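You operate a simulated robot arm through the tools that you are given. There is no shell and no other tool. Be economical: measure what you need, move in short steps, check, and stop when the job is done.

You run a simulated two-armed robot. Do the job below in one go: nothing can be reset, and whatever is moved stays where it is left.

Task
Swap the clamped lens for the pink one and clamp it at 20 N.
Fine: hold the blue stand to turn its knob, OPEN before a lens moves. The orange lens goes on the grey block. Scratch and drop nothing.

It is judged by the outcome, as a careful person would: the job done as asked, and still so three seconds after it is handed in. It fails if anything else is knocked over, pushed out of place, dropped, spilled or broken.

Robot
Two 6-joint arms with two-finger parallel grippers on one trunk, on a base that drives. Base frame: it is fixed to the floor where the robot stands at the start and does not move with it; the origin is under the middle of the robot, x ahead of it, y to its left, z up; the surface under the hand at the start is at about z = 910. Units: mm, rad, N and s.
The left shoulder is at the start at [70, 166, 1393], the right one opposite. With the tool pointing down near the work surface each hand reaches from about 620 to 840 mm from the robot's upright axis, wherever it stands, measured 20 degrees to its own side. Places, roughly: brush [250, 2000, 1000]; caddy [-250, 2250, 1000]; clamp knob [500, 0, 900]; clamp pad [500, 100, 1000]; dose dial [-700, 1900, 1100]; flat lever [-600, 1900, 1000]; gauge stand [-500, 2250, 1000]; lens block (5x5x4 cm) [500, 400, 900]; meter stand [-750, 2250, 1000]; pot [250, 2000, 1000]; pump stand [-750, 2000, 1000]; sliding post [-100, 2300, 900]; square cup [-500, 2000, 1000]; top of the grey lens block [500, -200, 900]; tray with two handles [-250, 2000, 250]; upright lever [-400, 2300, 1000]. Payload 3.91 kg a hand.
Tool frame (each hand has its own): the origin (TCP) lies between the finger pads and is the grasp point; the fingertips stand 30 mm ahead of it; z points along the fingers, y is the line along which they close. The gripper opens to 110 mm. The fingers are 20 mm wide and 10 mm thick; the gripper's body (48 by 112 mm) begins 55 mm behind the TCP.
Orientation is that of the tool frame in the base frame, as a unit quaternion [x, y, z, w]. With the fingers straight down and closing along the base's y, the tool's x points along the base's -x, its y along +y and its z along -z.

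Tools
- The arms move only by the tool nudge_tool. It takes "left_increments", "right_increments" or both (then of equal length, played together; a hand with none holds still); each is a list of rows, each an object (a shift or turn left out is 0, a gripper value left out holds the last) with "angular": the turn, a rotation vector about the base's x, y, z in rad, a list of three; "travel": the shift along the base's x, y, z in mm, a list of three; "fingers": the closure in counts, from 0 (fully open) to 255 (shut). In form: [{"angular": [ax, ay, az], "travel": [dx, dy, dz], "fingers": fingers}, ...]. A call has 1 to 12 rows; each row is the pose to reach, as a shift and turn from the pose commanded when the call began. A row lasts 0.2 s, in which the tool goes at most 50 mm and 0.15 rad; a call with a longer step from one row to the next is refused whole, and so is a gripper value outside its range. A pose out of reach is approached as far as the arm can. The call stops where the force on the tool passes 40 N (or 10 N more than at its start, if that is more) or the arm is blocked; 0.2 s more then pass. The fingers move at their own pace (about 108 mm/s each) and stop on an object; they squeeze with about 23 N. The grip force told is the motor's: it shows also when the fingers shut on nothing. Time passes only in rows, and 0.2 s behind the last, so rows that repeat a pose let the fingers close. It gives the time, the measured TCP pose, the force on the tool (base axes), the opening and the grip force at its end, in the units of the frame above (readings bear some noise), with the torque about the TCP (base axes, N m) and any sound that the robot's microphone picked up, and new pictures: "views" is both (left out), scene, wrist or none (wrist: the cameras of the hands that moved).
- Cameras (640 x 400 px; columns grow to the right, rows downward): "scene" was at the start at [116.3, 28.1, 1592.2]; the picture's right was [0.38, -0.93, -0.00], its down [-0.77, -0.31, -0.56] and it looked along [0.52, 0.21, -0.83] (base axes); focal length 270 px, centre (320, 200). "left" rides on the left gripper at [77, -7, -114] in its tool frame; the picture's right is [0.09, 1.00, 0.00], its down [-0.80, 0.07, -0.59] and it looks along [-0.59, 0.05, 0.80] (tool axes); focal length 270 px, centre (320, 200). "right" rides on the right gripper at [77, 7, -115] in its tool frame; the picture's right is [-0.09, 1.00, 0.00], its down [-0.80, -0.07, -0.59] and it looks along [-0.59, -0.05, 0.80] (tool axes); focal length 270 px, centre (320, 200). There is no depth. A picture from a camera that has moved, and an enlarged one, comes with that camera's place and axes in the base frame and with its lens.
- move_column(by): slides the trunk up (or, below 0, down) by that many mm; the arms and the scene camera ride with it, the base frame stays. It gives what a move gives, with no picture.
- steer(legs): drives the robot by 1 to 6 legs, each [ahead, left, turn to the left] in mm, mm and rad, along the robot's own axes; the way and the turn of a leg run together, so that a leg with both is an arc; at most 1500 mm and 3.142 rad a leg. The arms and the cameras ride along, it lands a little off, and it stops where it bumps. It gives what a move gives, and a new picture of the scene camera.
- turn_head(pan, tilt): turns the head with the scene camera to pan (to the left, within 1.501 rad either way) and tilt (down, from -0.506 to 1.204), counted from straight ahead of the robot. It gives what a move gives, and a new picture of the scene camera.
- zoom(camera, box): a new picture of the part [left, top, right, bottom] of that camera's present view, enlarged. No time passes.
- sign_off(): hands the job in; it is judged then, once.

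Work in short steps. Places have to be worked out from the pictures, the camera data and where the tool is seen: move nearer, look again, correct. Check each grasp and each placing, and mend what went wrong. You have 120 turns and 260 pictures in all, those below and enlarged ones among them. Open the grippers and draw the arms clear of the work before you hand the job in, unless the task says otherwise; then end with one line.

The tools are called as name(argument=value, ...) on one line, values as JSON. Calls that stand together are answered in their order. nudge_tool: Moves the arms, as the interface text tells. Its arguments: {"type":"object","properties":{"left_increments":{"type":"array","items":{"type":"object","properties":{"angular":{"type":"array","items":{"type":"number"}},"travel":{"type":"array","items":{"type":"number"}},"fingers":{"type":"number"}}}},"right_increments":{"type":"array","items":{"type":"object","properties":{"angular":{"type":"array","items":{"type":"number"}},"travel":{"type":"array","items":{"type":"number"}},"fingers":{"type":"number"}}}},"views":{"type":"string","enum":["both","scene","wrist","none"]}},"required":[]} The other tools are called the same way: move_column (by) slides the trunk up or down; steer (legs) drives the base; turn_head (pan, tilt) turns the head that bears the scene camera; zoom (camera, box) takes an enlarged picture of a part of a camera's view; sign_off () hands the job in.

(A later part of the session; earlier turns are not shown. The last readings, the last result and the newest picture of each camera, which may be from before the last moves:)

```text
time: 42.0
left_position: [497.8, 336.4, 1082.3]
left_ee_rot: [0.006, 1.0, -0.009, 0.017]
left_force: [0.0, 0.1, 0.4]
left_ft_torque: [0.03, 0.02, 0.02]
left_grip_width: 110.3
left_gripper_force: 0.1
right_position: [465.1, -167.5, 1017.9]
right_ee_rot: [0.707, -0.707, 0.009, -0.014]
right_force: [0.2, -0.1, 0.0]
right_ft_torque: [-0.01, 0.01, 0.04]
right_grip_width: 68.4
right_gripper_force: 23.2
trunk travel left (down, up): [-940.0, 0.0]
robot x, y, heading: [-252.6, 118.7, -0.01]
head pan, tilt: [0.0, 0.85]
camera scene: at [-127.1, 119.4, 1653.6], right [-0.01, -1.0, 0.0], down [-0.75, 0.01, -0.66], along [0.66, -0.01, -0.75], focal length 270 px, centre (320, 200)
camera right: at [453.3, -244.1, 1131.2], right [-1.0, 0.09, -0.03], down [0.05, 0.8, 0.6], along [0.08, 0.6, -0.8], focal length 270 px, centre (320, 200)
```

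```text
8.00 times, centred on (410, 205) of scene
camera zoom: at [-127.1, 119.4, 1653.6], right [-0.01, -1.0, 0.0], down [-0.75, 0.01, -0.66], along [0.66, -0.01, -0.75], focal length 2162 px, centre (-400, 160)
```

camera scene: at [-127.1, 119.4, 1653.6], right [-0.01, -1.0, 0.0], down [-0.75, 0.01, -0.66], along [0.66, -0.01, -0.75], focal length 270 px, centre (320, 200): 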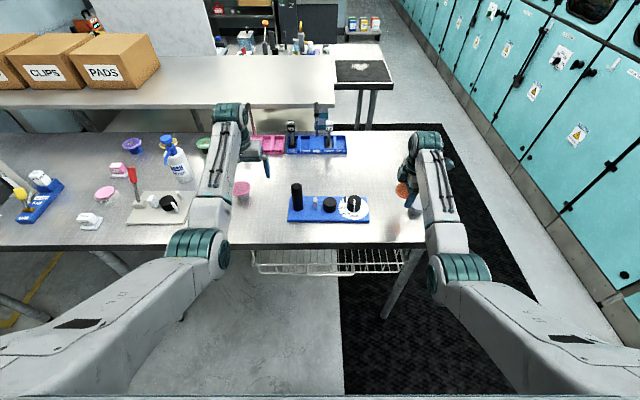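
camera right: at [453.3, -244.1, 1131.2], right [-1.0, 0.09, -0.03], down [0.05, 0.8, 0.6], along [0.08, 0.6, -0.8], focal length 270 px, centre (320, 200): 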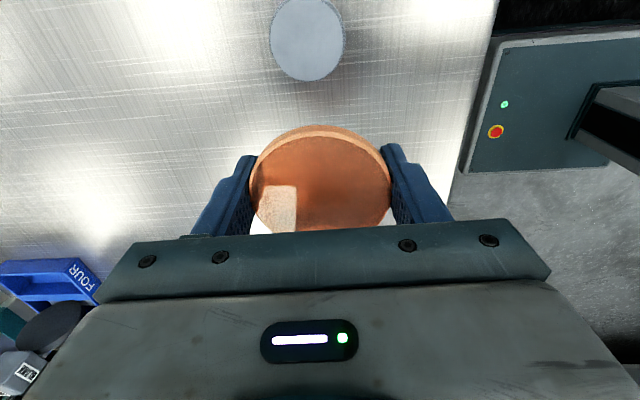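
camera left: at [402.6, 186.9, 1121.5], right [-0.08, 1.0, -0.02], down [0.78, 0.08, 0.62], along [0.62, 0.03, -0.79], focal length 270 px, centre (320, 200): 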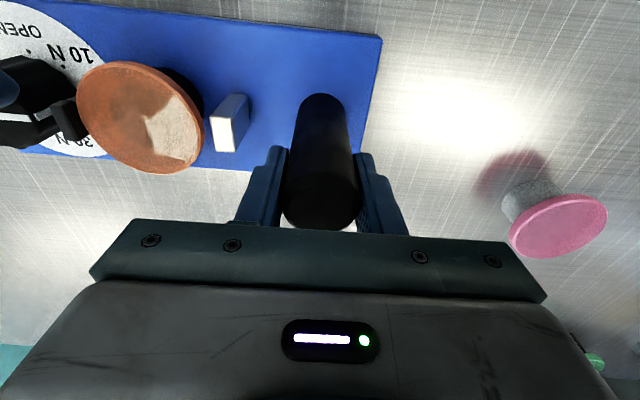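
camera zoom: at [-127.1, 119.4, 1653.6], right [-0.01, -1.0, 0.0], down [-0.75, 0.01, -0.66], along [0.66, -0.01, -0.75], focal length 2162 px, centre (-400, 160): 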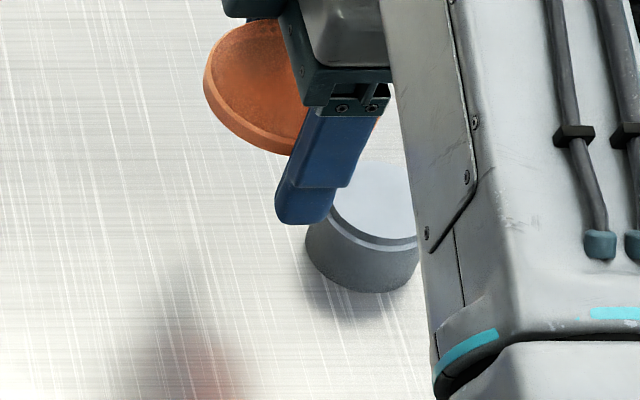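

The block top is at about (468, −226), the lens centre in the same camera frame about (464, −172). I shift (+4, −54) and lower to ~12 mm above the expected seat.

nudge_tool(right_increments=[{"travel": [1, -10, 0]}, {"travel": [2, -25, 0]}, {"travel": [3, -40, 0]}, {"travel": [4, -50, 0]}, {"travel": [4, -54, 0]}, {"travel": [4, -54, -10]}, {"travel": [4, -54, -22]}, {"travel": [4, -54, -34]}, {"travel": [4, -54, -44]}, {"travel": [4, -54, -48]}, {"travel": [4, -54, -48]}], views="both")

zoom(camera="scene", box=[370, 180, 450, 230])

zoom(camera="right", box=[220, 70, 420, 240])

```text
time: 44.4
left_position: [497.4, 337.9, 1082.7]
left_ee_rot: [0.006, 1.0, -0.009, 0.016]
left_force: [-0.5, 0.6, -0.6]
left_ft_torque: [-0.02, -0.01, 0.05]
left_grip_width: 109.8
left_gripper_force: 0.0
right_position: [470.4, -220.3, 971.2]
right_ee_rot: [0.707, -0.707, 0.01, -0.014]
right_force: [1.4, 0.6, -0.2]
right_ft_torque: [0.01, -0.06, 0.0]
right_grip_width: 68.4
right_gripper_force: 22.6
trunk travel left (down, up): [-940.0, 0.0]
robot x, y, heading: [-256.7, 117.7, -0.009]
head pan, tilt: [0.0, 0.85]
camera scene: at [-127.0, 119.6, 1653.6], right [-0.01, -1.0, 0.0], down [-0.75, 0.01, -0.66], along [0.66, -0.01, -0.75], focal length 270 px, centre (320, 200)
camera right: at [458.4, -298.1, 1085.7], right [-1.0, 0.09, -0.03], down [0.05, 0.8, 0.6], along [0.08, 0.6, -0.8], focal length 270 px, centre (320, 200)
```

scene: 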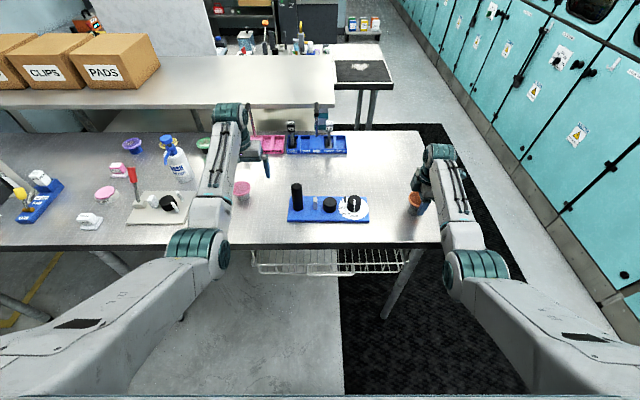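
right: 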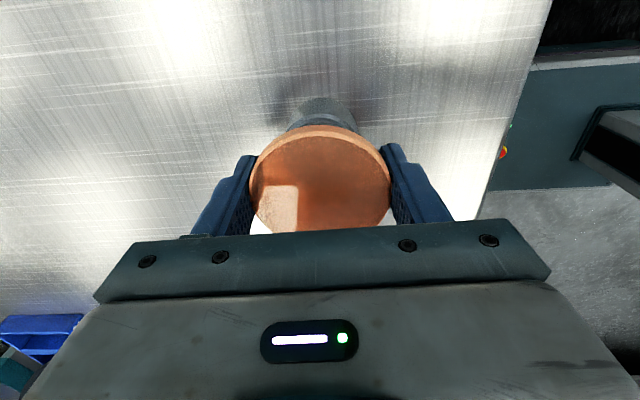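

```text
8.00 times, centred on (410, 205) of scene
camera zoom: at [-127.0, 119.6, 1653.6], right [-0.01, -1.0, 0.0], down [-0.75, 0.01, -0.66], along [0.66, -0.01, -0.75], focal length 2162 px, centre (-400, 160)
```

zoom: 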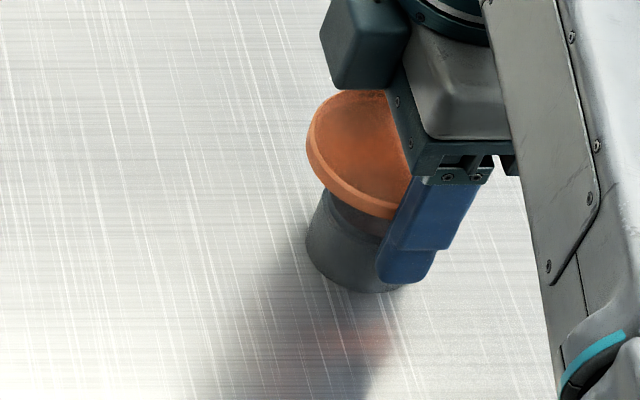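

```text
2.35 times, centred on (320, 155) of right
camera zoom: at [458.4, -298.1, 1085.7], right [-1.0, 0.09, -0.03], down [0.05, 0.8, 0.6], along [0.08, 0.6, -0.8], focal length 636 px, centre (320, 306)
```

zoom: 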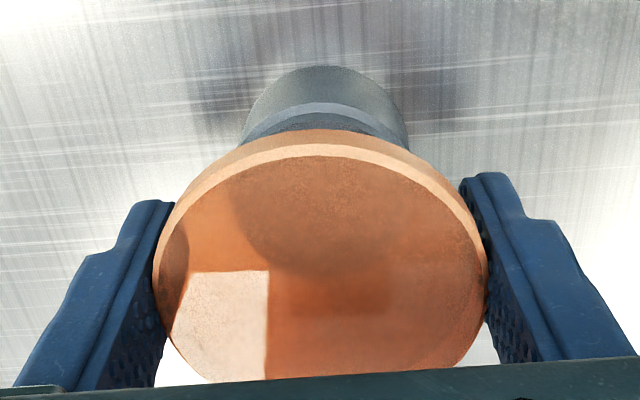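

Lens is lined up over the block within a couple of mm. I lower in 2 mm steps and watch the force.

nudge_tool(right_increments=[{"travel": [0, -1, -3]}, {"travel": [0, -1, -6]}, {"travel": [0, -1, -8]}, {"travel": [0, -1, -10]}, {"travel": [0, -1, -11]}], views="none")

zoom(camera="right", box=[220, 70, 420, 240])

zoom(camera="scene", box=[370, 180, 450, 230])

```text
time: 45.6
left_position: [496.8, 336.5, 1083.0]
left_ee_rot: [0.006, 1.0, -0.01, 0.016]
left_force: [0.0, 0.2, -0.3]
left_ft_torque: [-0.01, 0.02, 0.02]
left_grip_width: 110.3
left_gripper_force: 0.1
right_position: [469.4, -220.3, 961.9]
right_ee_rot: [0.708, -0.707, 0.009, -0.014]
right_force: [-0.2, -0.9, -0.9]
right_ft_torque: [0.02, -0.02, -0.01]
right_grip_width: 68.6
right_gripper_force: 22.8
trunk travel left (down, up): [-940.0, 0.0]
robot x, y, heading: [-252.1, 119.4, -0.004]
head pan, tilt: [0.0, 0.85]
```

```text
2.35 times, centred on (320, 155) of right
camera zoom: at [458.7, -298.3, 1075.3], right [-1.0, 0.09, -0.03], down [0.05, 0.8, 0.6], along [0.08, 0.6, -0.8], focal length 636 px, centre (320, 306)
```

zoom: 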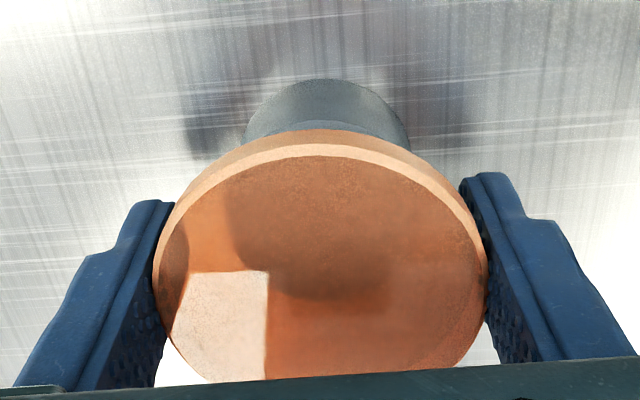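

```text
8.00 times, centred on (410, 205) of scene
camera zoom: at [-127.0, 119.6, 1653.6], right [-0.01, -1.0, 0.0], down [-0.75, 0.01, -0.66], along [0.66, -0.01, -0.75], focal length 2162 px, centre (-400, 160)
```

zoom: 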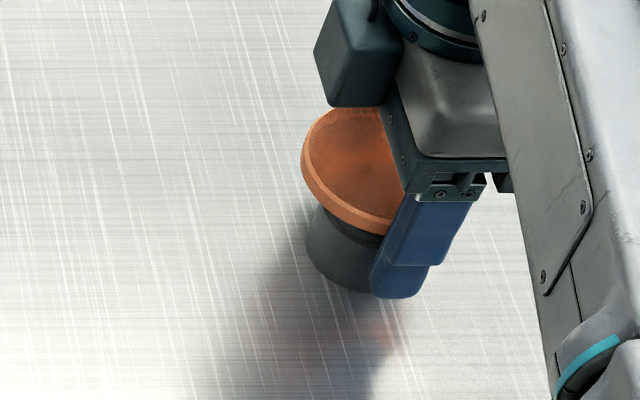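

No contact force yet; I lower further by 1 mm rows.

nudge_tool(right_increments=[{"travel": [0, 0, -1]}, {"travel": [0, 0, -2]}, {"travel": [0, 0, -3]}, {"travel": [0, 0, -4]}], views="none")

```text
time: 46.6
left_position: [499.7, 337.5, 1084.0]
left_ee_rot: [0.006, 1.0, -0.009, 0.017]
left_force: [-0.5, 0.6, -0.3]
left_ft_torque: [-0.01, 0.0, 0.0]
left_grip_width: 110.0
left_gripper_force: 0.0
right_position: [469.7, -218.7, 957.0]
right_ee_rot: [0.707, -0.707, 0.009, -0.014]
right_force: [0.2, 0.1, 0.4]
right_ft_torque: [0.0, -0.02, -0.03]
right_grip_width: 68.6
right_gripper_force: 23.3
trunk travel left (down, up): [-940.0, 0.0]
robot x, y, heading: [-252.3, 121.6, -0.013]
head pan, tilt: [0.0, 0.85]
```

nudge_tool(right_increments=[{"travel": [0, 0, -1]}, {"travel": [0, 0, -2]}, {"travel": [0, 0, -3]}], views="none")

zoom(camera="scene", box=[370, 180, 450, 230])

zoom(camera="right", box=[220, 70, 420, 240])

```text
time: 47.4
left_position: [496.3, 338.0, 1083.2]
left_ee_rot: [0.006, 1.0, -0.01, 0.016]
left_force: [-0.1, -0.1, 0.1]
left_ft_torque: [-0.04, -0.05, 0.01]
left_grip_width: 109.9
left_gripper_force: 0.1
right_position: [469.3, -219.6, 955.1]
right_ee_rot: [0.707, -0.707, 0.008, -0.013]
right_force: [0.5, 0.1, -0.1]
right_ft_torque: [-0.01, 0.02, -0.03]
right_grip_width: 68.3
right_gripper_force: 23.0
trunk travel left (down, up): [-940.0, 0.0]
robot x, y, heading: [-255.6, 123.8, -0.014]
head pan, tilt: [0.0, 0.85]
```

```text
8.00 times, centred on (410, 205) of scene
camera zoom: at [-127.0, 119.6, 1653.6], right [-0.01, -1.0, 0.0], down [-0.75, 0.01, -0.66], along [0.66, -0.01, -0.75], focal length 2162 px, centre (-400, 160)
```

zoom: 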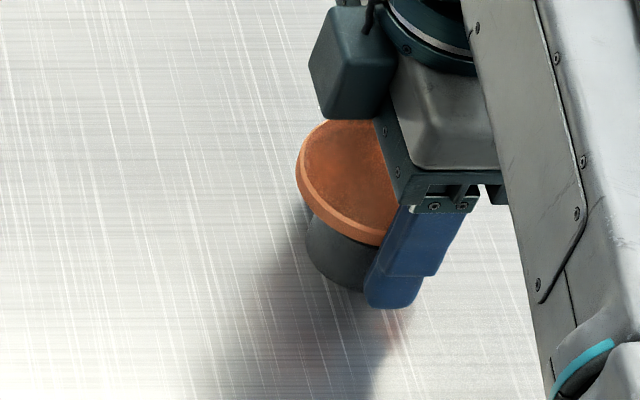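

```text
2.35 times, centred on (320, 155) of right
camera zoom: at [458.6, -298.0, 1068.2], right [-1.0, 0.09, -0.03], down [0.05, 0.8, 0.6], along [0.08, 0.6, -0.8], focal length 636 px, centre (320, 306)
```

zoom: 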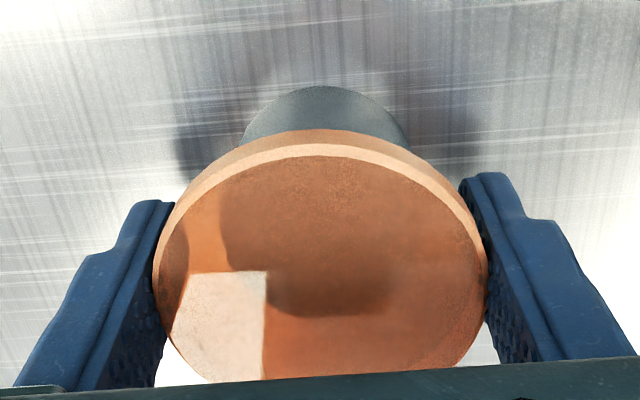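

Still no load; fingertips are ~14 mm above the bench. I go on 4 mm more.

nudge_tool(right_increments=[{"travel": [0, 0, -1]}, {"travel": [0, 0, -2]}, {"travel": [0, 0, -3]}, {"travel": [0, 0, -4]}], views="none")

zoom(camera="right", box=[220, 70, 420, 240])

```text
time: 48.4
left_position: [497.7, 337.6, 1082.8]
left_ee_rot: [0.005, 1.0, -0.01, 0.017]
left_force: [0.1, 0.7, 0.7]
left_ft_torque: [-0.02, 0.0, 0.03]
left_grip_width: 110.0
left_gripper_force: 0.1
right_position: [469.3, -221.6, 949.8]
right_ee_rot: [0.707, -0.707, 0.008, -0.013]
right_force: [-0.5, -0.5, -1.0]
right_ft_torque: [-0.01, 0.0, -0.04]
right_grip_width: 68.3
right_gripper_force: 23.1
trunk travel left (down, up): [-940.0, 0.0]
robot x, y, heading: [-252.9, 120.9, -0.012]
head pan, tilt: [0.0, 0.85]
```

```text
2.35 times, centred on (320, 155) of right
camera zoom: at [458.2, -298.7, 1063.7], right [-1.0, 0.09, -0.03], down [0.05, 0.8, 0.6], along [0.08, 0.6, -0.8], focal length 636 px, centre (320, 306)
```

zoom: 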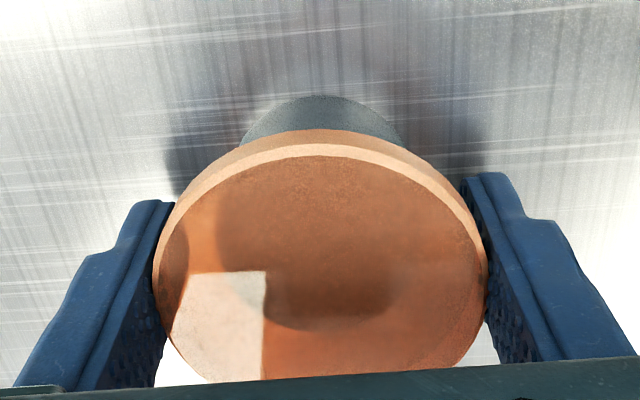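

Still free. I continue in 1 mm rows with a 1.5 mm x trim.

nudge_tool(right_increments=[{"travel": [1.5, -1, -1]}, {"travel": [1.5, -1, -2]}, {"travel": [1.5, -1, -3]}, {"travel": [1.5, -1, -4]}], views="none")

zoom(camera="right", box=[220, 70, 420, 240])

zoom(camera="scene", box=[370, 180, 450, 230])

```text
time: 49.4
left_position: [497.2, 337.1, 1084.2]
left_ee_rot: [0.005, 1.0, -0.01, 0.017]
left_force: [0.2, 0.4, 0.9]
left_ft_torque: [0.0, 0.0, -0.02]
left_grip_width: 110.3
left_gripper_force: 0.1
right_position: [470.3, -221.7, 947.2]
right_ee_rot: [-0.707, 0.707, -0.01, 0.014]
right_force: [-0.9, -1.1, 3.0]
right_ft_torque: [0.0, 0.09, -0.01]
right_grip_width: 68.3
right_gripper_force: 22.9
trunk travel left (down, up): [-940.0, 0.0]
robot x, y, heading: [-249.8, 118.9, -0.006]
head pan, tilt: [0.0, 0.85]
```

```text
2.35 times, centred on (320, 155) of right
camera zoom: at [459.4, -299.8, 1059.7], right [-1.0, 0.09, -0.03], down [0.05, 0.8, 0.6], along [0.08, 0.6, -0.8], focal length 636 px, centre (320, 306)
```

zoom: 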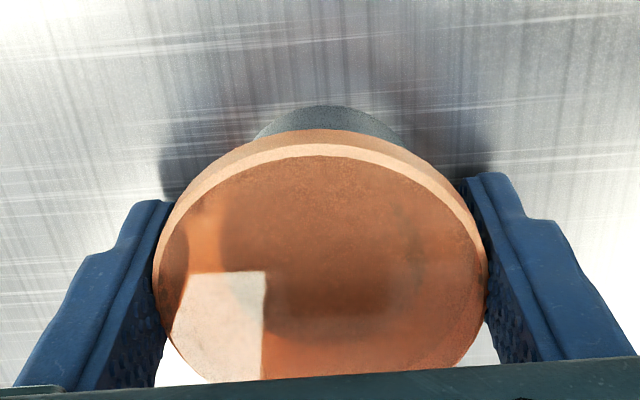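

```text
8.00 times, centred on (410, 205) of scene
camera zoom: at [-127.8, 119.7, 1653.7], right [-0.01, -1.0, 0.0], down [-0.75, 0.01, -0.66], along [0.66, -0.01, -0.75], focal length 2162 px, centre (-400, 160)
```

zoom: 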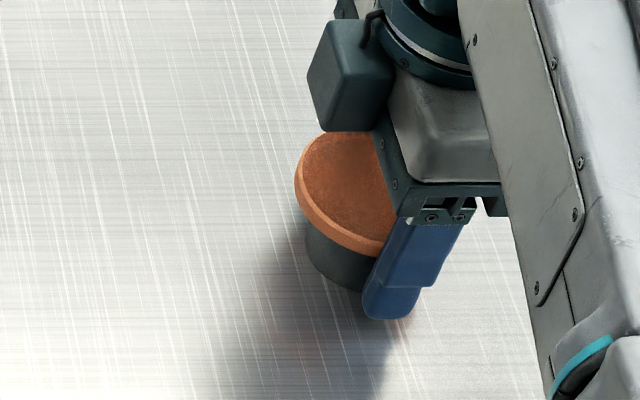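

A 3 N upward force has appeared — contact. One more mm to confirm.

nudge_tool(right_increments=[{"travel": [0, 0, -1]}, {"travel": [0, 0, -1]}], views="none")

```text
time: 50.0
left_position: [498.3, 336.5, 1084.9]
left_ee_rot: [0.005, 1.0, -0.01, 0.016]
left_force: [0.0, 0.3, 0.6]
left_ft_torque: [-0.02, 0.01, -0.05]
left_grip_width: 110.1
left_gripper_force: 0.0
right_position: [470.6, -221.8, 947.2]
right_ee_rot: [0.707, -0.707, 0.01, -0.015]
right_force: [2.6, -1.9, 6.1]
right_ft_torque: [-0.08, 0.15, 0.07]
right_grip_width: 68.5
right_gripper_force: 22.5
trunk travel left (down, up): [-940.0, 0.0]
robot x, y, heading: [-255.5, 119.0, -0.003]
head pan, tilt: [0.0, 0.85]
```

Seated (6 N). I open gradually, then lift clear and look.

nudge_tool(right_increments=[{"travel": [0, 0, 1], "fingers": 90}, {"travel": [0, 0, 1], "fingers": 80}, {"travel": [0, 0, 1], "fingers": 40}, {"travel": [0, 0, 1], "fingers": 0}, {"travel": [0, 0, 1], "fingers": 0}, {"travel": [0, 0, 20], "fingers": 0}, {"travel": [0, 0, 50], "fingers": 0}, {"travel": [0, 0, 85], "fingers": 0}], views="both")

zoom(camera="scene", box=[370, 180, 450, 230])

zoom(camera="right", box=[220, 40, 420, 210])

```text
time: 51.8
left_position: [497.9, 337.7, 1082.5]
left_ee_rot: [0.006, 1.0, -0.011, 0.016]
left_force: [-0.7, -0.2, 0.1]
left_ft_torque: [0.0, 0.01, 0.01]
left_grip_width: 109.6
left_gripper_force: 0.1
right_position: [471.9, -222.8, 1031.2]
right_ee_rot: [0.707, -0.707, 0.008, -0.014]
right_force: [0.4, 0.4, -0.5]
right_ft_torque: [-0.02, 0.03, 0.01]
right_grip_width: 110.2
right_gripper_force: 0.0
trunk travel left (down, up): [-940.0, 0.0]
robot x, y, heading: [-253.2, 120.0, -0.005]
head pan, tilt: [0.0, 0.85]
camera scene: at [-127.8, 120.0, 1653.6], right [-0.01, -1.0, 0.0], down [-0.75, 0.01, -0.66], along [0.66, -0.01, -0.75], focal length 270 px, centre (320, 200)
camera right: at [460.0, -299.8, 1144.7], right [-1.0, 0.09, -0.03], down [0.05, 0.8, 0.6], along [0.08, 0.6, -0.8], focal length 270 px, centre (320, 200)
```

scene: 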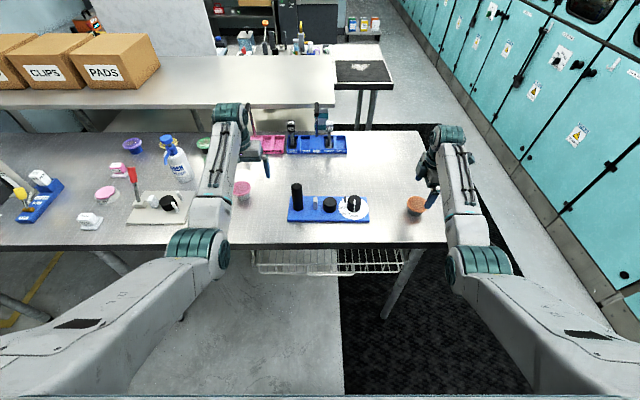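
right: 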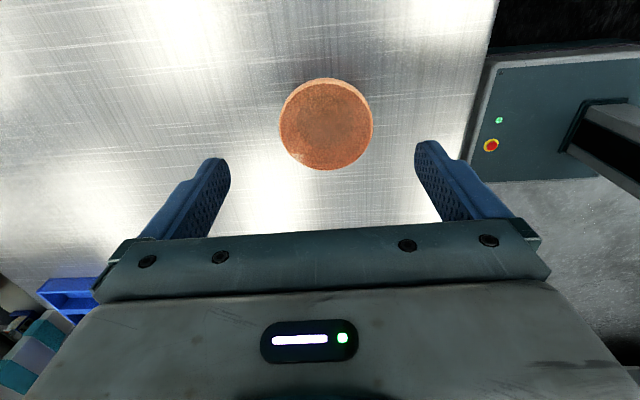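

```text
8.00 times, centred on (410, 205) of scene
camera zoom: at [-127.8, 120.0, 1653.6], right [-0.01, -1.0, 0.0], down [-0.75, 0.01, -0.66], along [0.66, -0.01, -0.75], focal length 2162 px, centre (-400, 160)
```

zoom: 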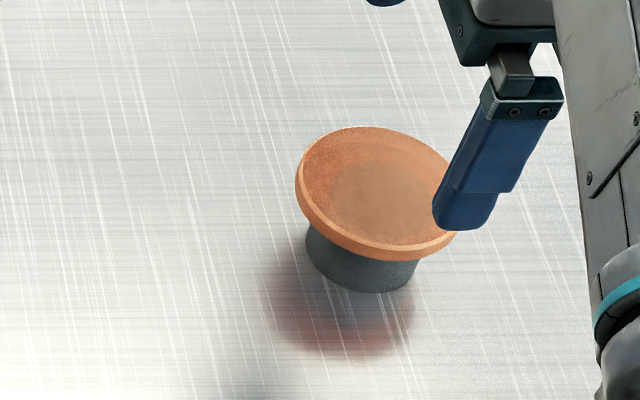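

```text
2.35 times, centred on (320, 125) of right
camera zoom: at [460.0, -299.8, 1144.7], right [-1.0, 0.09, -0.03], down [0.05, 0.8, 0.6], along [0.08, 0.6, -0.8], focal length 636 px, centre (320, 376)
```

zoom: 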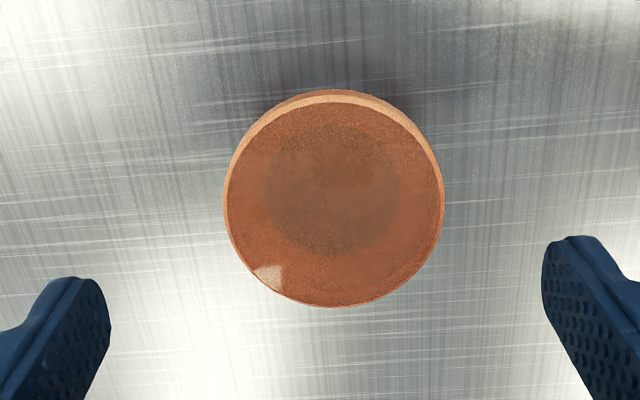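

The orange lens sits centred on the grey block. Now the pink one: I reposition the base (ahead 28, right 75) so the left hand can reach both pink lens and stand.

steer(legs=[[28, -75, 0]])

```text
time: 52.9
left_position: [523.8, 265.4, 1083.2]
left_ee_rot: [0.006, 1.0, -0.014, 0.017]
left_force: [-0.1, 0.6, -0.3]
left_ft_torque: [-0.01, -0.05, 0.0]
left_grip_width: 110.4
left_gripper_force: 0.1
right_position: [497.9, -293.5, 1035.1]
right_ee_rot: [-0.707, 0.707, -0.012, 0.013]
right_force: [0.0, 0.7, 1.0]
right_ft_torque: [-0.02, 0.01, -0.04]
right_grip_width: 110.0
right_gripper_force: 0.1
trunk travel left (down, up): [-940.0, 0.0]
robot x, y, heading: [-225.7, 42.3, -0.011]
head pan, tilt: [0.0, 0.85]
camera scene: at [-103.0, 51.7, 1653.9], right [-0.01, -1.0, 0.01], down [-0.75, 0.0, -0.66], along [0.66, -0.01, -0.75], focal length 270 px, centre (320, 200)
```

scene: 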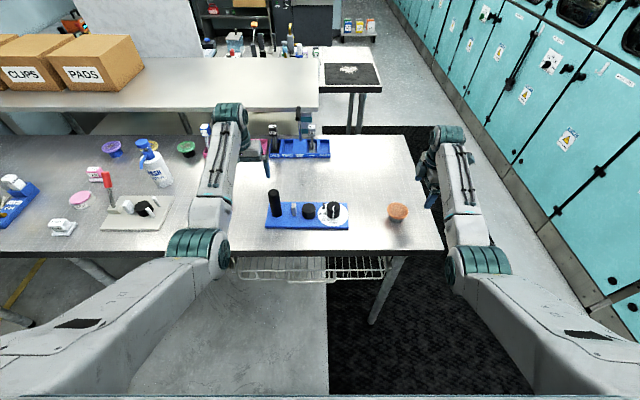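

Left hand goes over the pink lens (~545, 398), turning −90° so the fingers close along x.

nudge_tool(left_increments=[{"travel": [2, 11, 0], "angular": [0, 0, -0.131]}, {"travel": [4, 22, 0], "angular": [0, 0, -0.262]}, {"travel": [6, 33, 0], "angular": [0, 0, -0.393]}, {"travel": [7, 44, 0], "angular": [0, 0, -0.524]}, {"travel": [8, 55, 0], "angular": [0, 0, -0.655]}, {"travel": [9, 66, 0], "angular": [0, 0, -0.785]}, {"travel": [11, 77, 0], "angular": [0, 0, -0.916]}, {"travel": [13, 88, 0], "angular": [0, 0, -1.047]}, {"travel": [15, 99, -2], "angular": [0, 0, -1.178]}, {"travel": [17, 110, -4], "angular": [0, 0, -1.309]}, {"travel": [19, 121, -6], "angular": [0, 0, -1.44]}, {"travel": [20, 130, -8], "angular": [0, 0, -1.571]}], views="both")

```text
time: 55.5
left_position: [546.0, 389.8, 1074.2]
left_ee_rot: [0.711, 0.702, -0.019, 0.005]
left_force: [0.4, -0.3, -0.3]
left_ft_torque: [0.01, 0.0, -0.03]
left_grip_width: 110.2
left_gripper_force: 0.0
right_position: [499.0, -299.2, 1030.6]
right_ee_rot: [0.707, -0.707, 0.009, -0.015]
right_force: [0.3, 0.4, 0.0]
right_ft_torque: [-0.04, 0.0, 0.02]
right_grip_width: 110.0
right_gripper_force: 0.1
trunk travel left (down, up): [-940.0, 0.0]
robot x, y, heading: [-226.4, 41.9, -0.011]
head pan, tilt: [0.0, 0.85]
camera scene: at [-99.4, 42.7, 1653.6], right [-0.01, -1.0, 0.0], down [-0.75, 0.01, -0.66], along [0.66, -0.01, -0.75], focal length 270 px, centre (320, 200)
camera left: at [542.0, 471.7, 1186.6], right [1.0, 0.07, -0.02], down [0.07, -0.78, 0.62], along [0.03, -0.62, -0.79], focal length 270 px, centre (320, 200)
```

scene: 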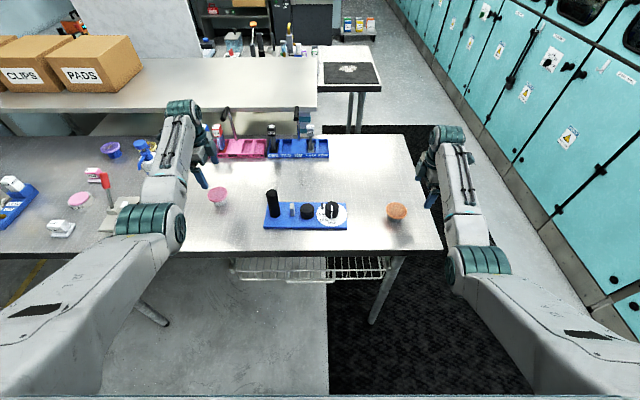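
left: 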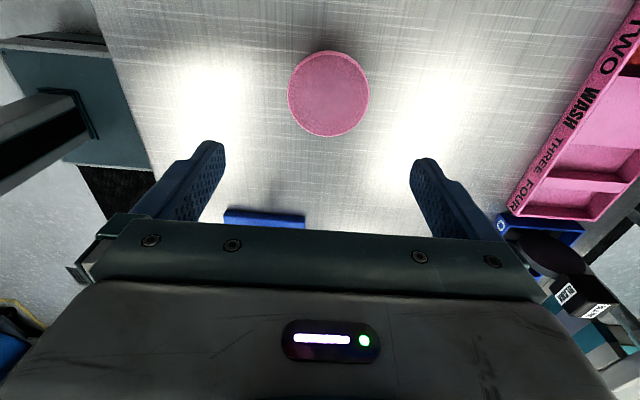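

Pink lens centre computes to about (550, 400). I align over it and lower to z≈990 for a check.

nudge_tool(left_increments=[{"travel": [4, 10, 0], "fingers": 0}, {"travel": [4, 10, -30]}, {"travel": [4, 10, -60]}, {"travel": [4, 10, -84]}, {"travel": [4, 10, -84]}], views="both")

zoom(camera="scene", box=[180, 165, 260, 215])

```text
time: 56.7
left_position: [550.3, 399.6, 989.5]
left_ee_rot: [0.711, 0.703, -0.019, 0.005]
left_force: [-0.9, -0.6, 0.7]
left_ft_torque: [0.0, 0.0, -0.01]
left_grip_width: 110.1
left_gripper_force: 0.1
right_position: [500.4, -298.9, 1030.5]
right_ee_rot: [-0.707, 0.707, -0.008, 0.014]
right_force: [0.2, 0.0, 0.3]
right_ft_torque: [0.0, -0.01, 0.02]
right_grip_width: 110.3
right_gripper_force: 0.0
trunk travel left (down, up): [-940.0, 0.0]
robot x, y, heading: [-228.3, 42.2, -0.016]
head pan, tilt: [0.0, 0.85]
camera scene: at [-99.6, 42.4, 1653.6], right [-0.01, -1.0, 0.0], down [-0.75, 0.01, -0.66], along [0.66, -0.01, -0.75], focal length 270 px, centre (320, 200)
camera left: at [545.1, 480.5, 1102.3], right [1.0, 0.08, -0.02], down [0.07, -0.78, 0.62], along [0.03, -0.62, -0.79], focal length 270 px, centre (320, 200)
```

scene: 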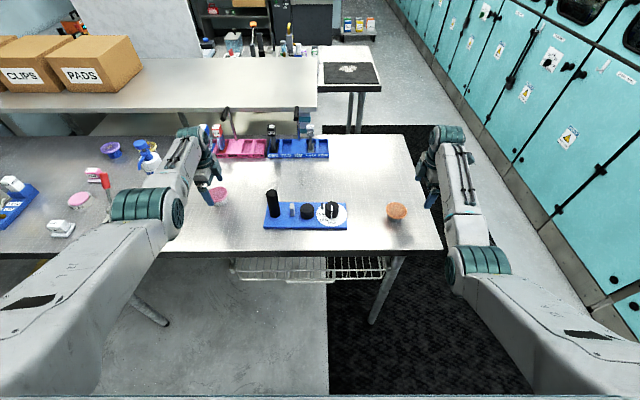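
left: 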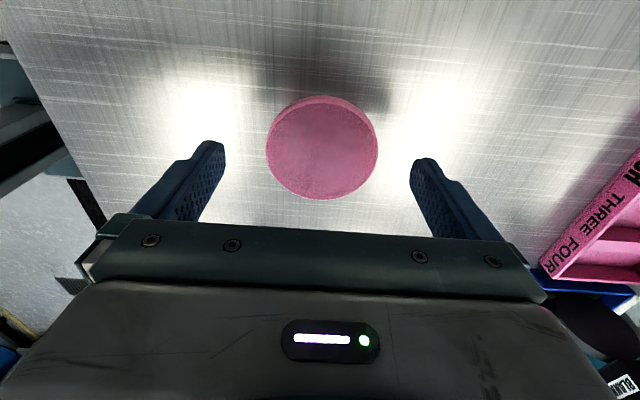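

```text
8.00 times, centred on (220, 190) of scene
camera zoom: at [-99.6, 42.4, 1653.6], right [-0.01, -1.0, 0.0], down [-0.75, 0.01, -0.66], along [0.66, -0.01, -0.75], focal length 2162 px, centre (1120, 280)
```

zoom: 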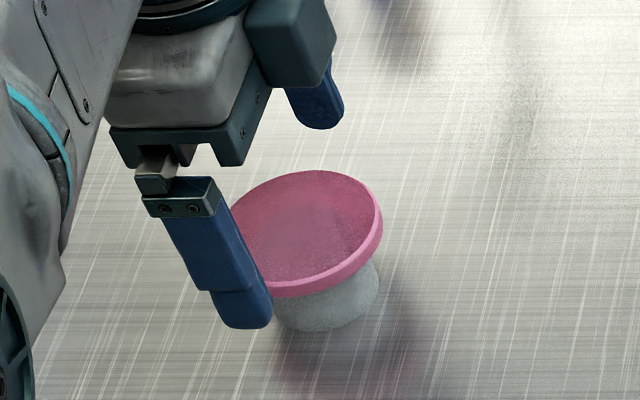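

Centred within 1–2 mm. I lower to z≈948 and close, then lift 6 mm slowly.

nudge_tool(left_increments=[{"travel": [-1, 1, -15]}, {"travel": [-1, 1, -30]}, {"travel": [-1, 1, -41]}, {"travel": [-1, 1, -41], "fingers": 80}, {"travel": [-1, 1, -41], "fingers": 255}, {"travel": [-1, 1, -41], "fingers": 255}, {"travel": [-1, 1, -41], "fingers": 255}, {"travel": [-1, 1, -39], "fingers": 255}, {"travel": [-1, 1, -37], "fingers": 255}, {"travel": [-1, 1, -35], "fingers": 255}, {"travel": [-1, 1, -33], "fingers": 255}], views="wrist")

zoom(camera="scene", box=[180, 165, 260, 215])

```text
time: 59.1
left_position: [540.8, 396.6, 955.3]
left_ee_rot: [0.711, 0.703, -0.018, 0.005]
left_force: [1.4, 0.2, 0.7]
left_ft_torque: [-0.03, -0.06, 0.02]
left_grip_width: 69.0
left_gripper_force: 22.5
left hand out of reach, approached as far as the arm can: row 2, 3, 4, 5, 6, 7, 8, 9, 10, 11
right_position: [499.4, -299.5, 1031.1]
right_ee_rot: [-0.707, 0.707, -0.009, 0.014]
right_force: [0.0, 0.5, -0.2]
right_ft_torque: [-0.02, -0.01, 0.01]
right_grip_width: 110.1
right_gripper_force: 0.1
trunk travel left (down, up): [-940.0, 0.0]
robot x, y, heading: [-225.7, 41.6, -0.01]
head pan, tilt: [0.0, 0.85]
camera left: at [536.6, 478.9, 1069.0], right [1.0, 0.08, -0.02], down [0.07, -0.78, 0.62], along [0.03, -0.62, -0.79], focal length 270 px, centre (320, 200)
```

left: 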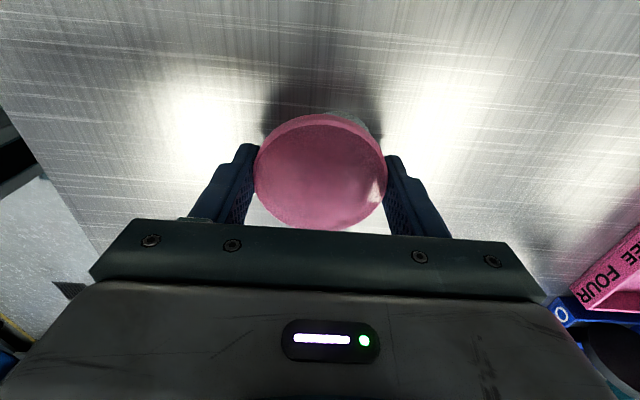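

```text
8.00 times, centred on (220, 190) of scene
camera zoom: at [-99.5, 42.2, 1653.6], right [-0.01, -1.0, 0.0], down [-0.75, 0.01, -0.66], along [0.66, -0.01, -0.75], focal length 2162 px, centre (1120, 280)
```

zoom: 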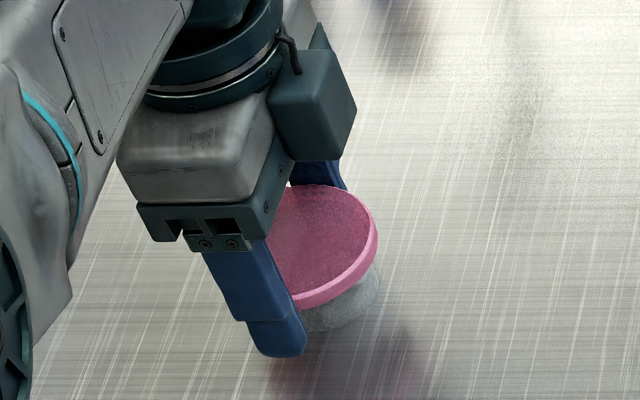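

The arm hit its outer limit so the lens was drawn ~9 mm toward me on the block, but it is gripped at 69 mm. I lift it slowly while drawing slightly inward.

nudge_tool(left_increments=[{"travel": [-8, -3, 1]}, {"travel": [-9, -3, 4]}, {"travel": [-9, -3, 8]}, {"travel": [-9, -3, 13]}, {"travel": [-9, -3, 19]}, {"travel": [-9, -3, 26]}, {"travel": [-9, -3, 33]}, {"travel": [-9, -3, 40]}, {"travel": [-9, -3, 47]}, {"travel": [-9, -3, 53]}, {"travel": [-9, -3, 58]}, {"travel": [-9, -3, 60]}], views="both")

zoom(camera="scene", box=[180, 165, 260, 215])

```text
time: 61.7
left_position: [531.2, 394.3, 1015.4]
left_ee_rot: [0.711, 0.703, -0.018, 0.004]
left_force: [-0.2, 0.4, 0.0]
left_ft_torque: [0.0, -0.02, 0.03]
left_grip_width: 68.8
left_gripper_force: 23.0
right_position: [499.3, -298.6, 1031.3]
right_ee_rot: [-0.707, 0.707, -0.009, 0.013]
right_force: [0.4, 0.5, -0.5]
right_ft_torque: [-0.02, -0.02, -0.01]
right_grip_width: 110.2
right_gripper_force: 0.1
trunk travel left (down, up): [-940.0, 0.0]
robot x, y, heading: [-229.7, 38.6, -0.004]
head pan, tilt: [0.0, 0.85]
camera scene: at [-99.3, 42.2, 1653.6], right [-0.01, -1.0, 0.0], down [-0.75, 0.01, -0.66], along [0.66, -0.01, -0.75], focal length 270 px, centre (320, 200)
camera left: at [527.1, 475.4, 1128.6], right [1.0, 0.08, -0.02], down [0.07, -0.78, 0.62], along [0.03, -0.62, -0.79], focal length 270 px, centre (320, 200)
```

scene: 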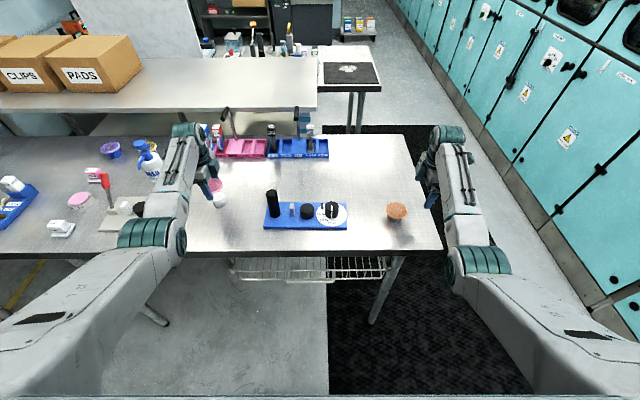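
left: 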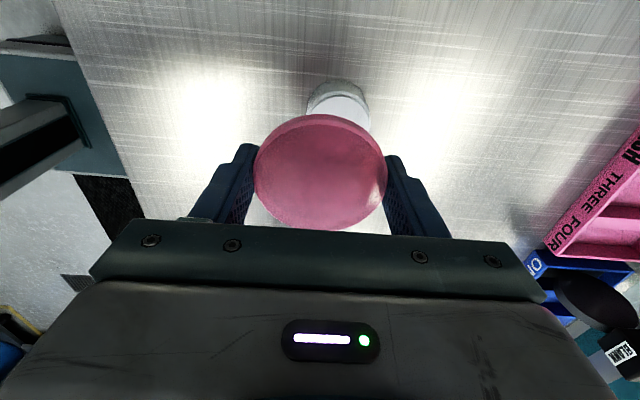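

```text
8.00 times, centred on (220, 190) of scene
camera zoom: at [-99.3, 42.2, 1653.6], right [-0.01, -1.0, 0.0], down [-0.75, 0.01, -0.66], along [0.66, -0.01, -0.75], focal length 2162 px, centre (1120, 280)
```

zoom: 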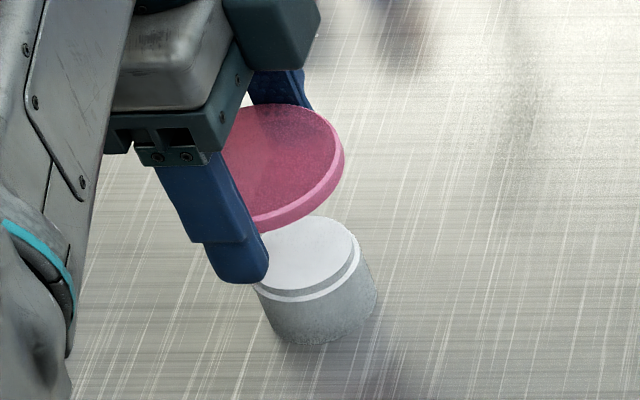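

Pink lens is lifted cleanly. I carry it around the far side of the post (x≈570) at this height.

nudge_tool(left_increments=[{"travel": [3, -6, 0]}, {"travel": [8, -18, 0]}, {"travel": [14, -36, 0]}, {"travel": [21, -56, 0]}, {"travel": [28, -78, 0]}, {"travel": [34, -100, 0]}, {"travel": [39, -124, 0]}, {"travel": [41, -148, 0]}, {"travel": [41, -172, 0]}, {"travel": [41, -194, 0]}, {"travel": [41, -208, 0]}, {"travel": [41, -214, 0]}], views="both")

```text
time: 64.3
left_position: [569.4, 181.0, 1019.8]
left_ee_rot: [0.711, 0.703, -0.018, 0.004]
left_force: [0.1, 0.2, -0.5]
left_ft_torque: [0.01, 0.01, 0.01]
left_grip_width: 68.8
left_gripper_force: 22.9
left hand out of reach, approached as far as the arm can: row 12
right_position: [498.6, -299.1, 1031.0]
right_ee_rot: [-0.707, 0.707, -0.008, 0.013]
right_force: [-0.1, 0.7, -0.7]
right_ft_torque: [-0.01, -0.02, -0.01]
right_grip_width: 110.2
right_gripper_force: 0.1
trunk travel left (down, up): [-940.0, 0.0]
robot x, y, heading: [-228.7, 44.7, -0.009]
head pan, tilt: [0.0, 0.85]
camera scene: at [-99.4, 42.0, 1653.6], right [-0.01, -1.0, 0.0], down [-0.75, 0.01, -0.66], along [0.66, -0.01, -0.75], focal length 270 px, centre (320, 200)
camera left: at [564.6, 262.8, 1131.7], right [1.0, 0.08, -0.02], down [0.07, -0.78, 0.62], along [0.03, -0.62, -0.79], focal length 270 px, centre (320, 200)
```

scene: 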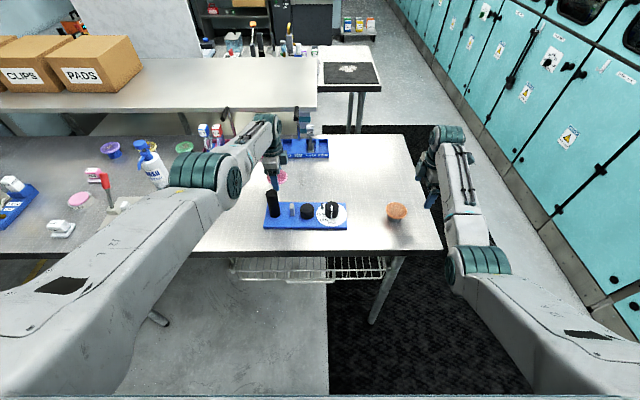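
left: 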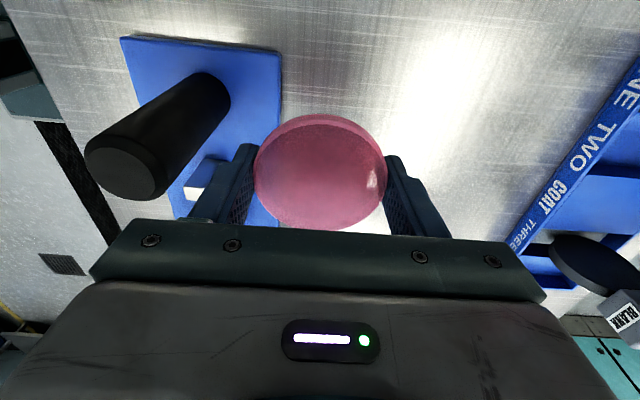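

Near the outer limit; I continue on an inward curve to (540, 79), clear of the post.

nudge_tool(left_increments=[{"travel": [-6, -6, 0]}, {"travel": [-10, -18, 0]}, {"travel": [-13, -34, 0]}, {"travel": [-16, -50, 0]}, {"travel": [-20, -66, 0]}, {"travel": [-24, -80, 0]}, {"travel": [-27, -92, 0]}, {"travel": [-30, -100, 0]}, {"travel": [-32, -102, 0]}], views="wrist")

```text
time: 66.3
left_position: [545.2, 78.0, 1014.1]
left_ee_rot: [0.711, 0.703, -0.018, 0.004]
left_force: [0.2, 0.0, -0.5]
left_ft_torque: [0.0, 0.01, -0.02]
left_grip_width: 68.7
left_gripper_force: 22.9
left hand out of reach, approached as far as the arm can: row 1, 2, 3, 4, 5, 6, 7, 8, 9
right_position: [499.6, -299.2, 1030.8]
right_ee_rot: [-0.707, 0.707, -0.009, 0.013]
right_force: [0.3, -0.8, 0.2]
right_ft_torque: [0.01, 0.02, 0.0]
right_grip_width: 110.1
right_gripper_force: 0.0
trunk travel left (down, up): [-940.0, 0.0]
robot x, y, heading: [-230.0, 47.2, -0.007]
head pan, tilt: [0.0, 0.85]
camera left: at [541.6, 158.8, 1127.1], right [1.0, 0.08, -0.02], down [0.08, -0.78, 0.62], along [0.03, -0.62, -0.79], focal length 270 px, centre (320, 200)
```

left: 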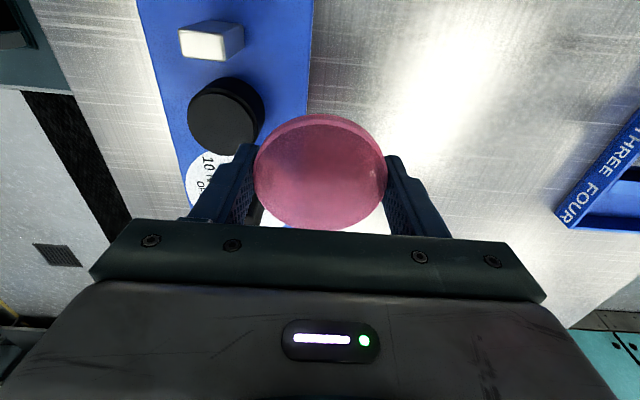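

The pedestal shows at about (475–479, 80); the held lens sits ~8 mm to +y of the TCP. I move 45 mm inward and re-measure.

nudge_tool(left_increments=[{"travel": [-6, -2, 0]}, {"travel": [-16, -4, 0]}, {"travel": [-28, -6, 0]}, {"travel": [-38, -7, 0]}, {"travel": [-44, -7, 0]}, {"travel": [-45, -7, 0]}], views="both")

zoom(camera="left", box=[200, 50, 420, 240])

zoom(camera="scene", box=[255, 170, 359, 235])

```text
time: 67.7
left_position: [536.4, 58.0, 1003.8]
left_ee_rot: [0.711, 0.703, -0.018, 0.004]
left_force: [-0.2, -0.1, 0.6]
left_ft_torque: [-0.05, -0.01, 0.03]
left_grip_width: 68.6
left_gripper_force: 22.6
left hand out of reach, approached as far as the arm can: row 1, 2, 3, 4, 5, 6
right_position: [498.8, -298.9, 1031.2]
right_ee_rot: [-0.707, 0.707, -0.008, 0.014]
right_force: [0.1, 0.3, 0.0]
right_ft_torque: [-0.01, -0.01, -0.02]
right_grip_width: 110.0
right_gripper_force: 0.0
trunk travel left (down, up): [-940.0, 0.0]
robot x, y, heading: [-228.1, 45.8, -0.012]
head pan, tilt: [0.0, 0.85]
camera scene: at [-99.2, 42.2, 1653.6], right [-0.01, -1.0, 0.0], down [-0.75, 0.01, -0.66], along [0.66, -0.01, -0.75], focal length 270 px, centre (320, 200)
camera left: at [531.6, 138.6, 1115.6], right [1.0, 0.08, -0.02], down [0.08, -0.78, 0.62], along [0.03, -0.62, -0.79], focal length 270 px, centre (320, 200)
```

scene: 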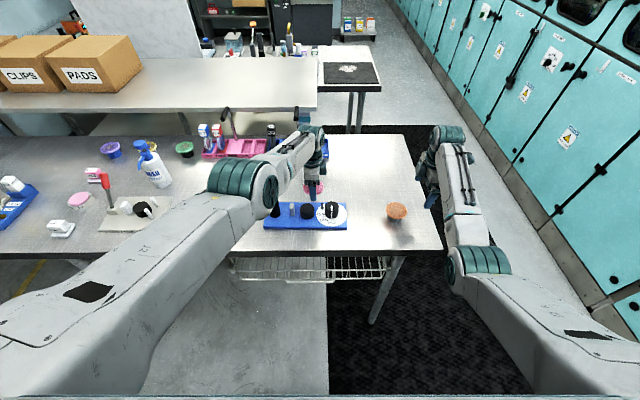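
left: 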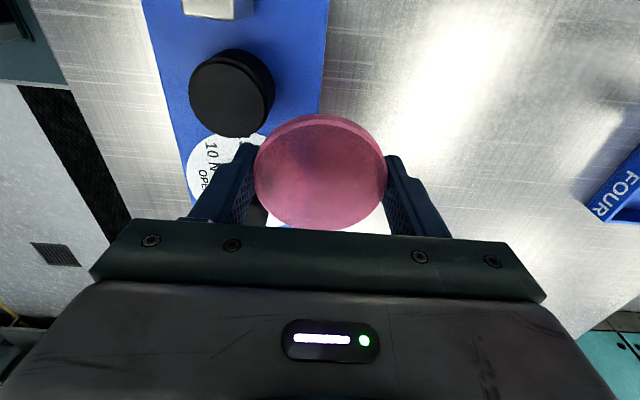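

```text
2.11 times, centred on (310, 145) of left
camera zoom: at [531.6, 138.6, 1115.6], right [1.0, 0.08, -0.02], down [0.08, -0.78, 0.62], along [0.03, -0.62, -0.79], focal length 569 px, centre (341, 316)
```

zoom: 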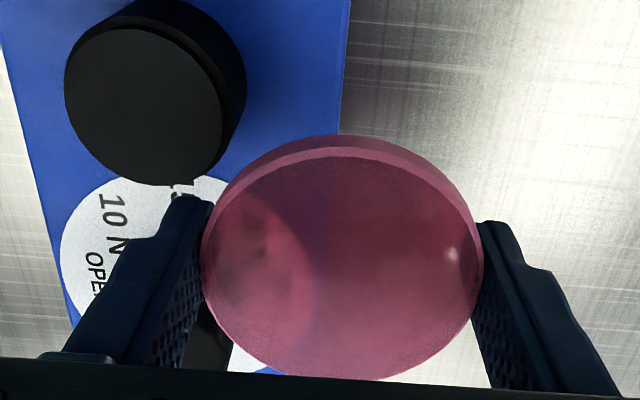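

```text
6.15 times, centred on (307, 202) of scene
camera zoom: at [-99.2, 42.2, 1653.6], right [-0.01, -1.0, 0.0], down [-0.75, 0.01, -0.66], along [0.66, -0.01, -0.75], focal length 1663 px, centre (400, 185)
```

zoom: 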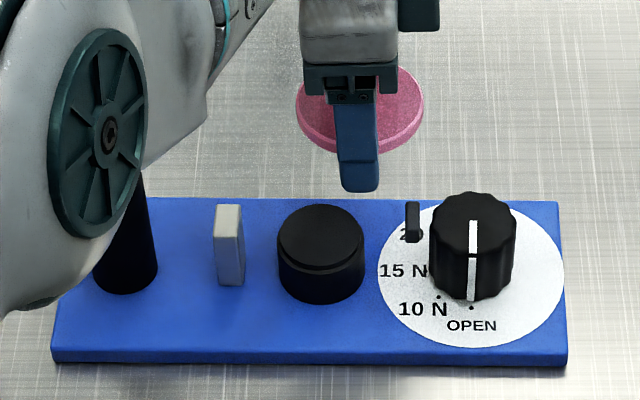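

The stand is too far across the body for the left hand from here. I draw the hand back (+y, up) and drive the base 75 mm to the right, gently, with the lens held high.

nudge_tool(left_increments=[{"travel": [2, 8, 2]}, {"travel": [4, 20, 5]}, {"travel": [6, 34, 8]}, {"travel": [8, 48, 11]}, {"travel": [10, 60, 14]}, {"travel": [10, 66, 15]}], views="wrist")

```text
time: 69.1
left_position: [557.1, 123.4, 1016.1]
left_ee_rot: [0.711, 0.703, -0.018, 0.003]
left_force: [-0.5, 1.0, -1.3]
left_ft_torque: [0.02, 0.0, -0.01]
left_grip_width: 68.8
left_gripper_force: 22.6
left hand out of reach, approached as far as the arm can: row 2, 3, 4, 5, 6
right_position: [500.0, -298.3, 1030.9]
right_ee_rot: [-0.707, 0.708, -0.009, 0.013]
right_force: [-0.4, 0.1, 0.3]
right_ft_torque: [0.0, -0.03, -0.03]
right_grip_width: 110.0
right_gripper_force: 0.1
trunk travel left (down, up): [-940.0, 0.0]
robot x, y, heading: [-226.8, 40.3, -0.011]
head pan, tilt: [0.0, 0.85]
camera left: at [553.0, 204.7, 1127.7], right [1.0, 0.08, -0.02], down [0.08, -0.78, 0.62], along [0.03, -0.62, -0.79], focal length 270 px, centre (320, 200)
```

left: 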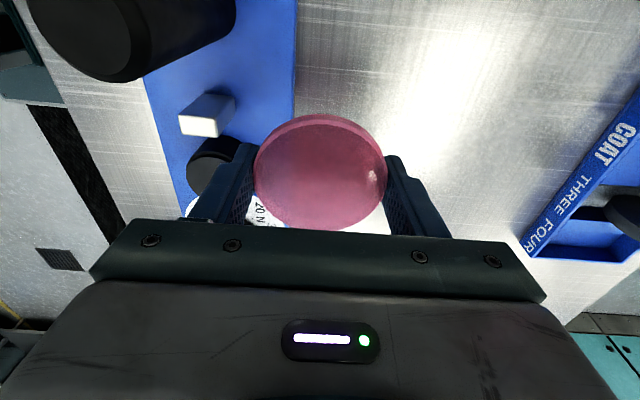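

steer(legs=[[-5, -40, 0], [-5, -35, 0]])

```text
time: 70.4
left_position: [548.0, 54.1, 1013.4]
left_ee_rot: [0.71, 0.704, -0.022, 0.004]
left_force: [1.0, 1.1, -0.6]
left_ft_torque: [-0.05, 0.02, -0.01]
left_grip_width: 68.9
left_gripper_force: 23.0
right_position: [490.2, -367.2, 1032.6]
right_ee_rot: [0.707, -0.707, 0.011, -0.013]
right_force: [-0.5, -0.2, 0.5]
right_ft_torque: [-0.04, 0.01, -0.01]
right_grip_width: 110.1
right_gripper_force: 0.0
trunk travel left (down, up): [-940.0, 0.0]
robot x, y, heading: [-238.4, -32.2, -0.014]
head pan, tilt: [0.0, 0.85]
camera scene: at [-108.8, -23.4, 1653.4], right [-0.01, -1.0, 0.01], down [-0.75, 0.0, -0.66], along [0.66, -0.01, -0.75], focal length 270 px, centre (320, 200)
```

scene: 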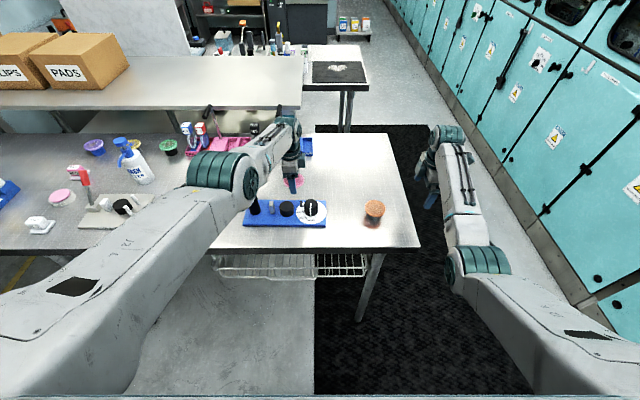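

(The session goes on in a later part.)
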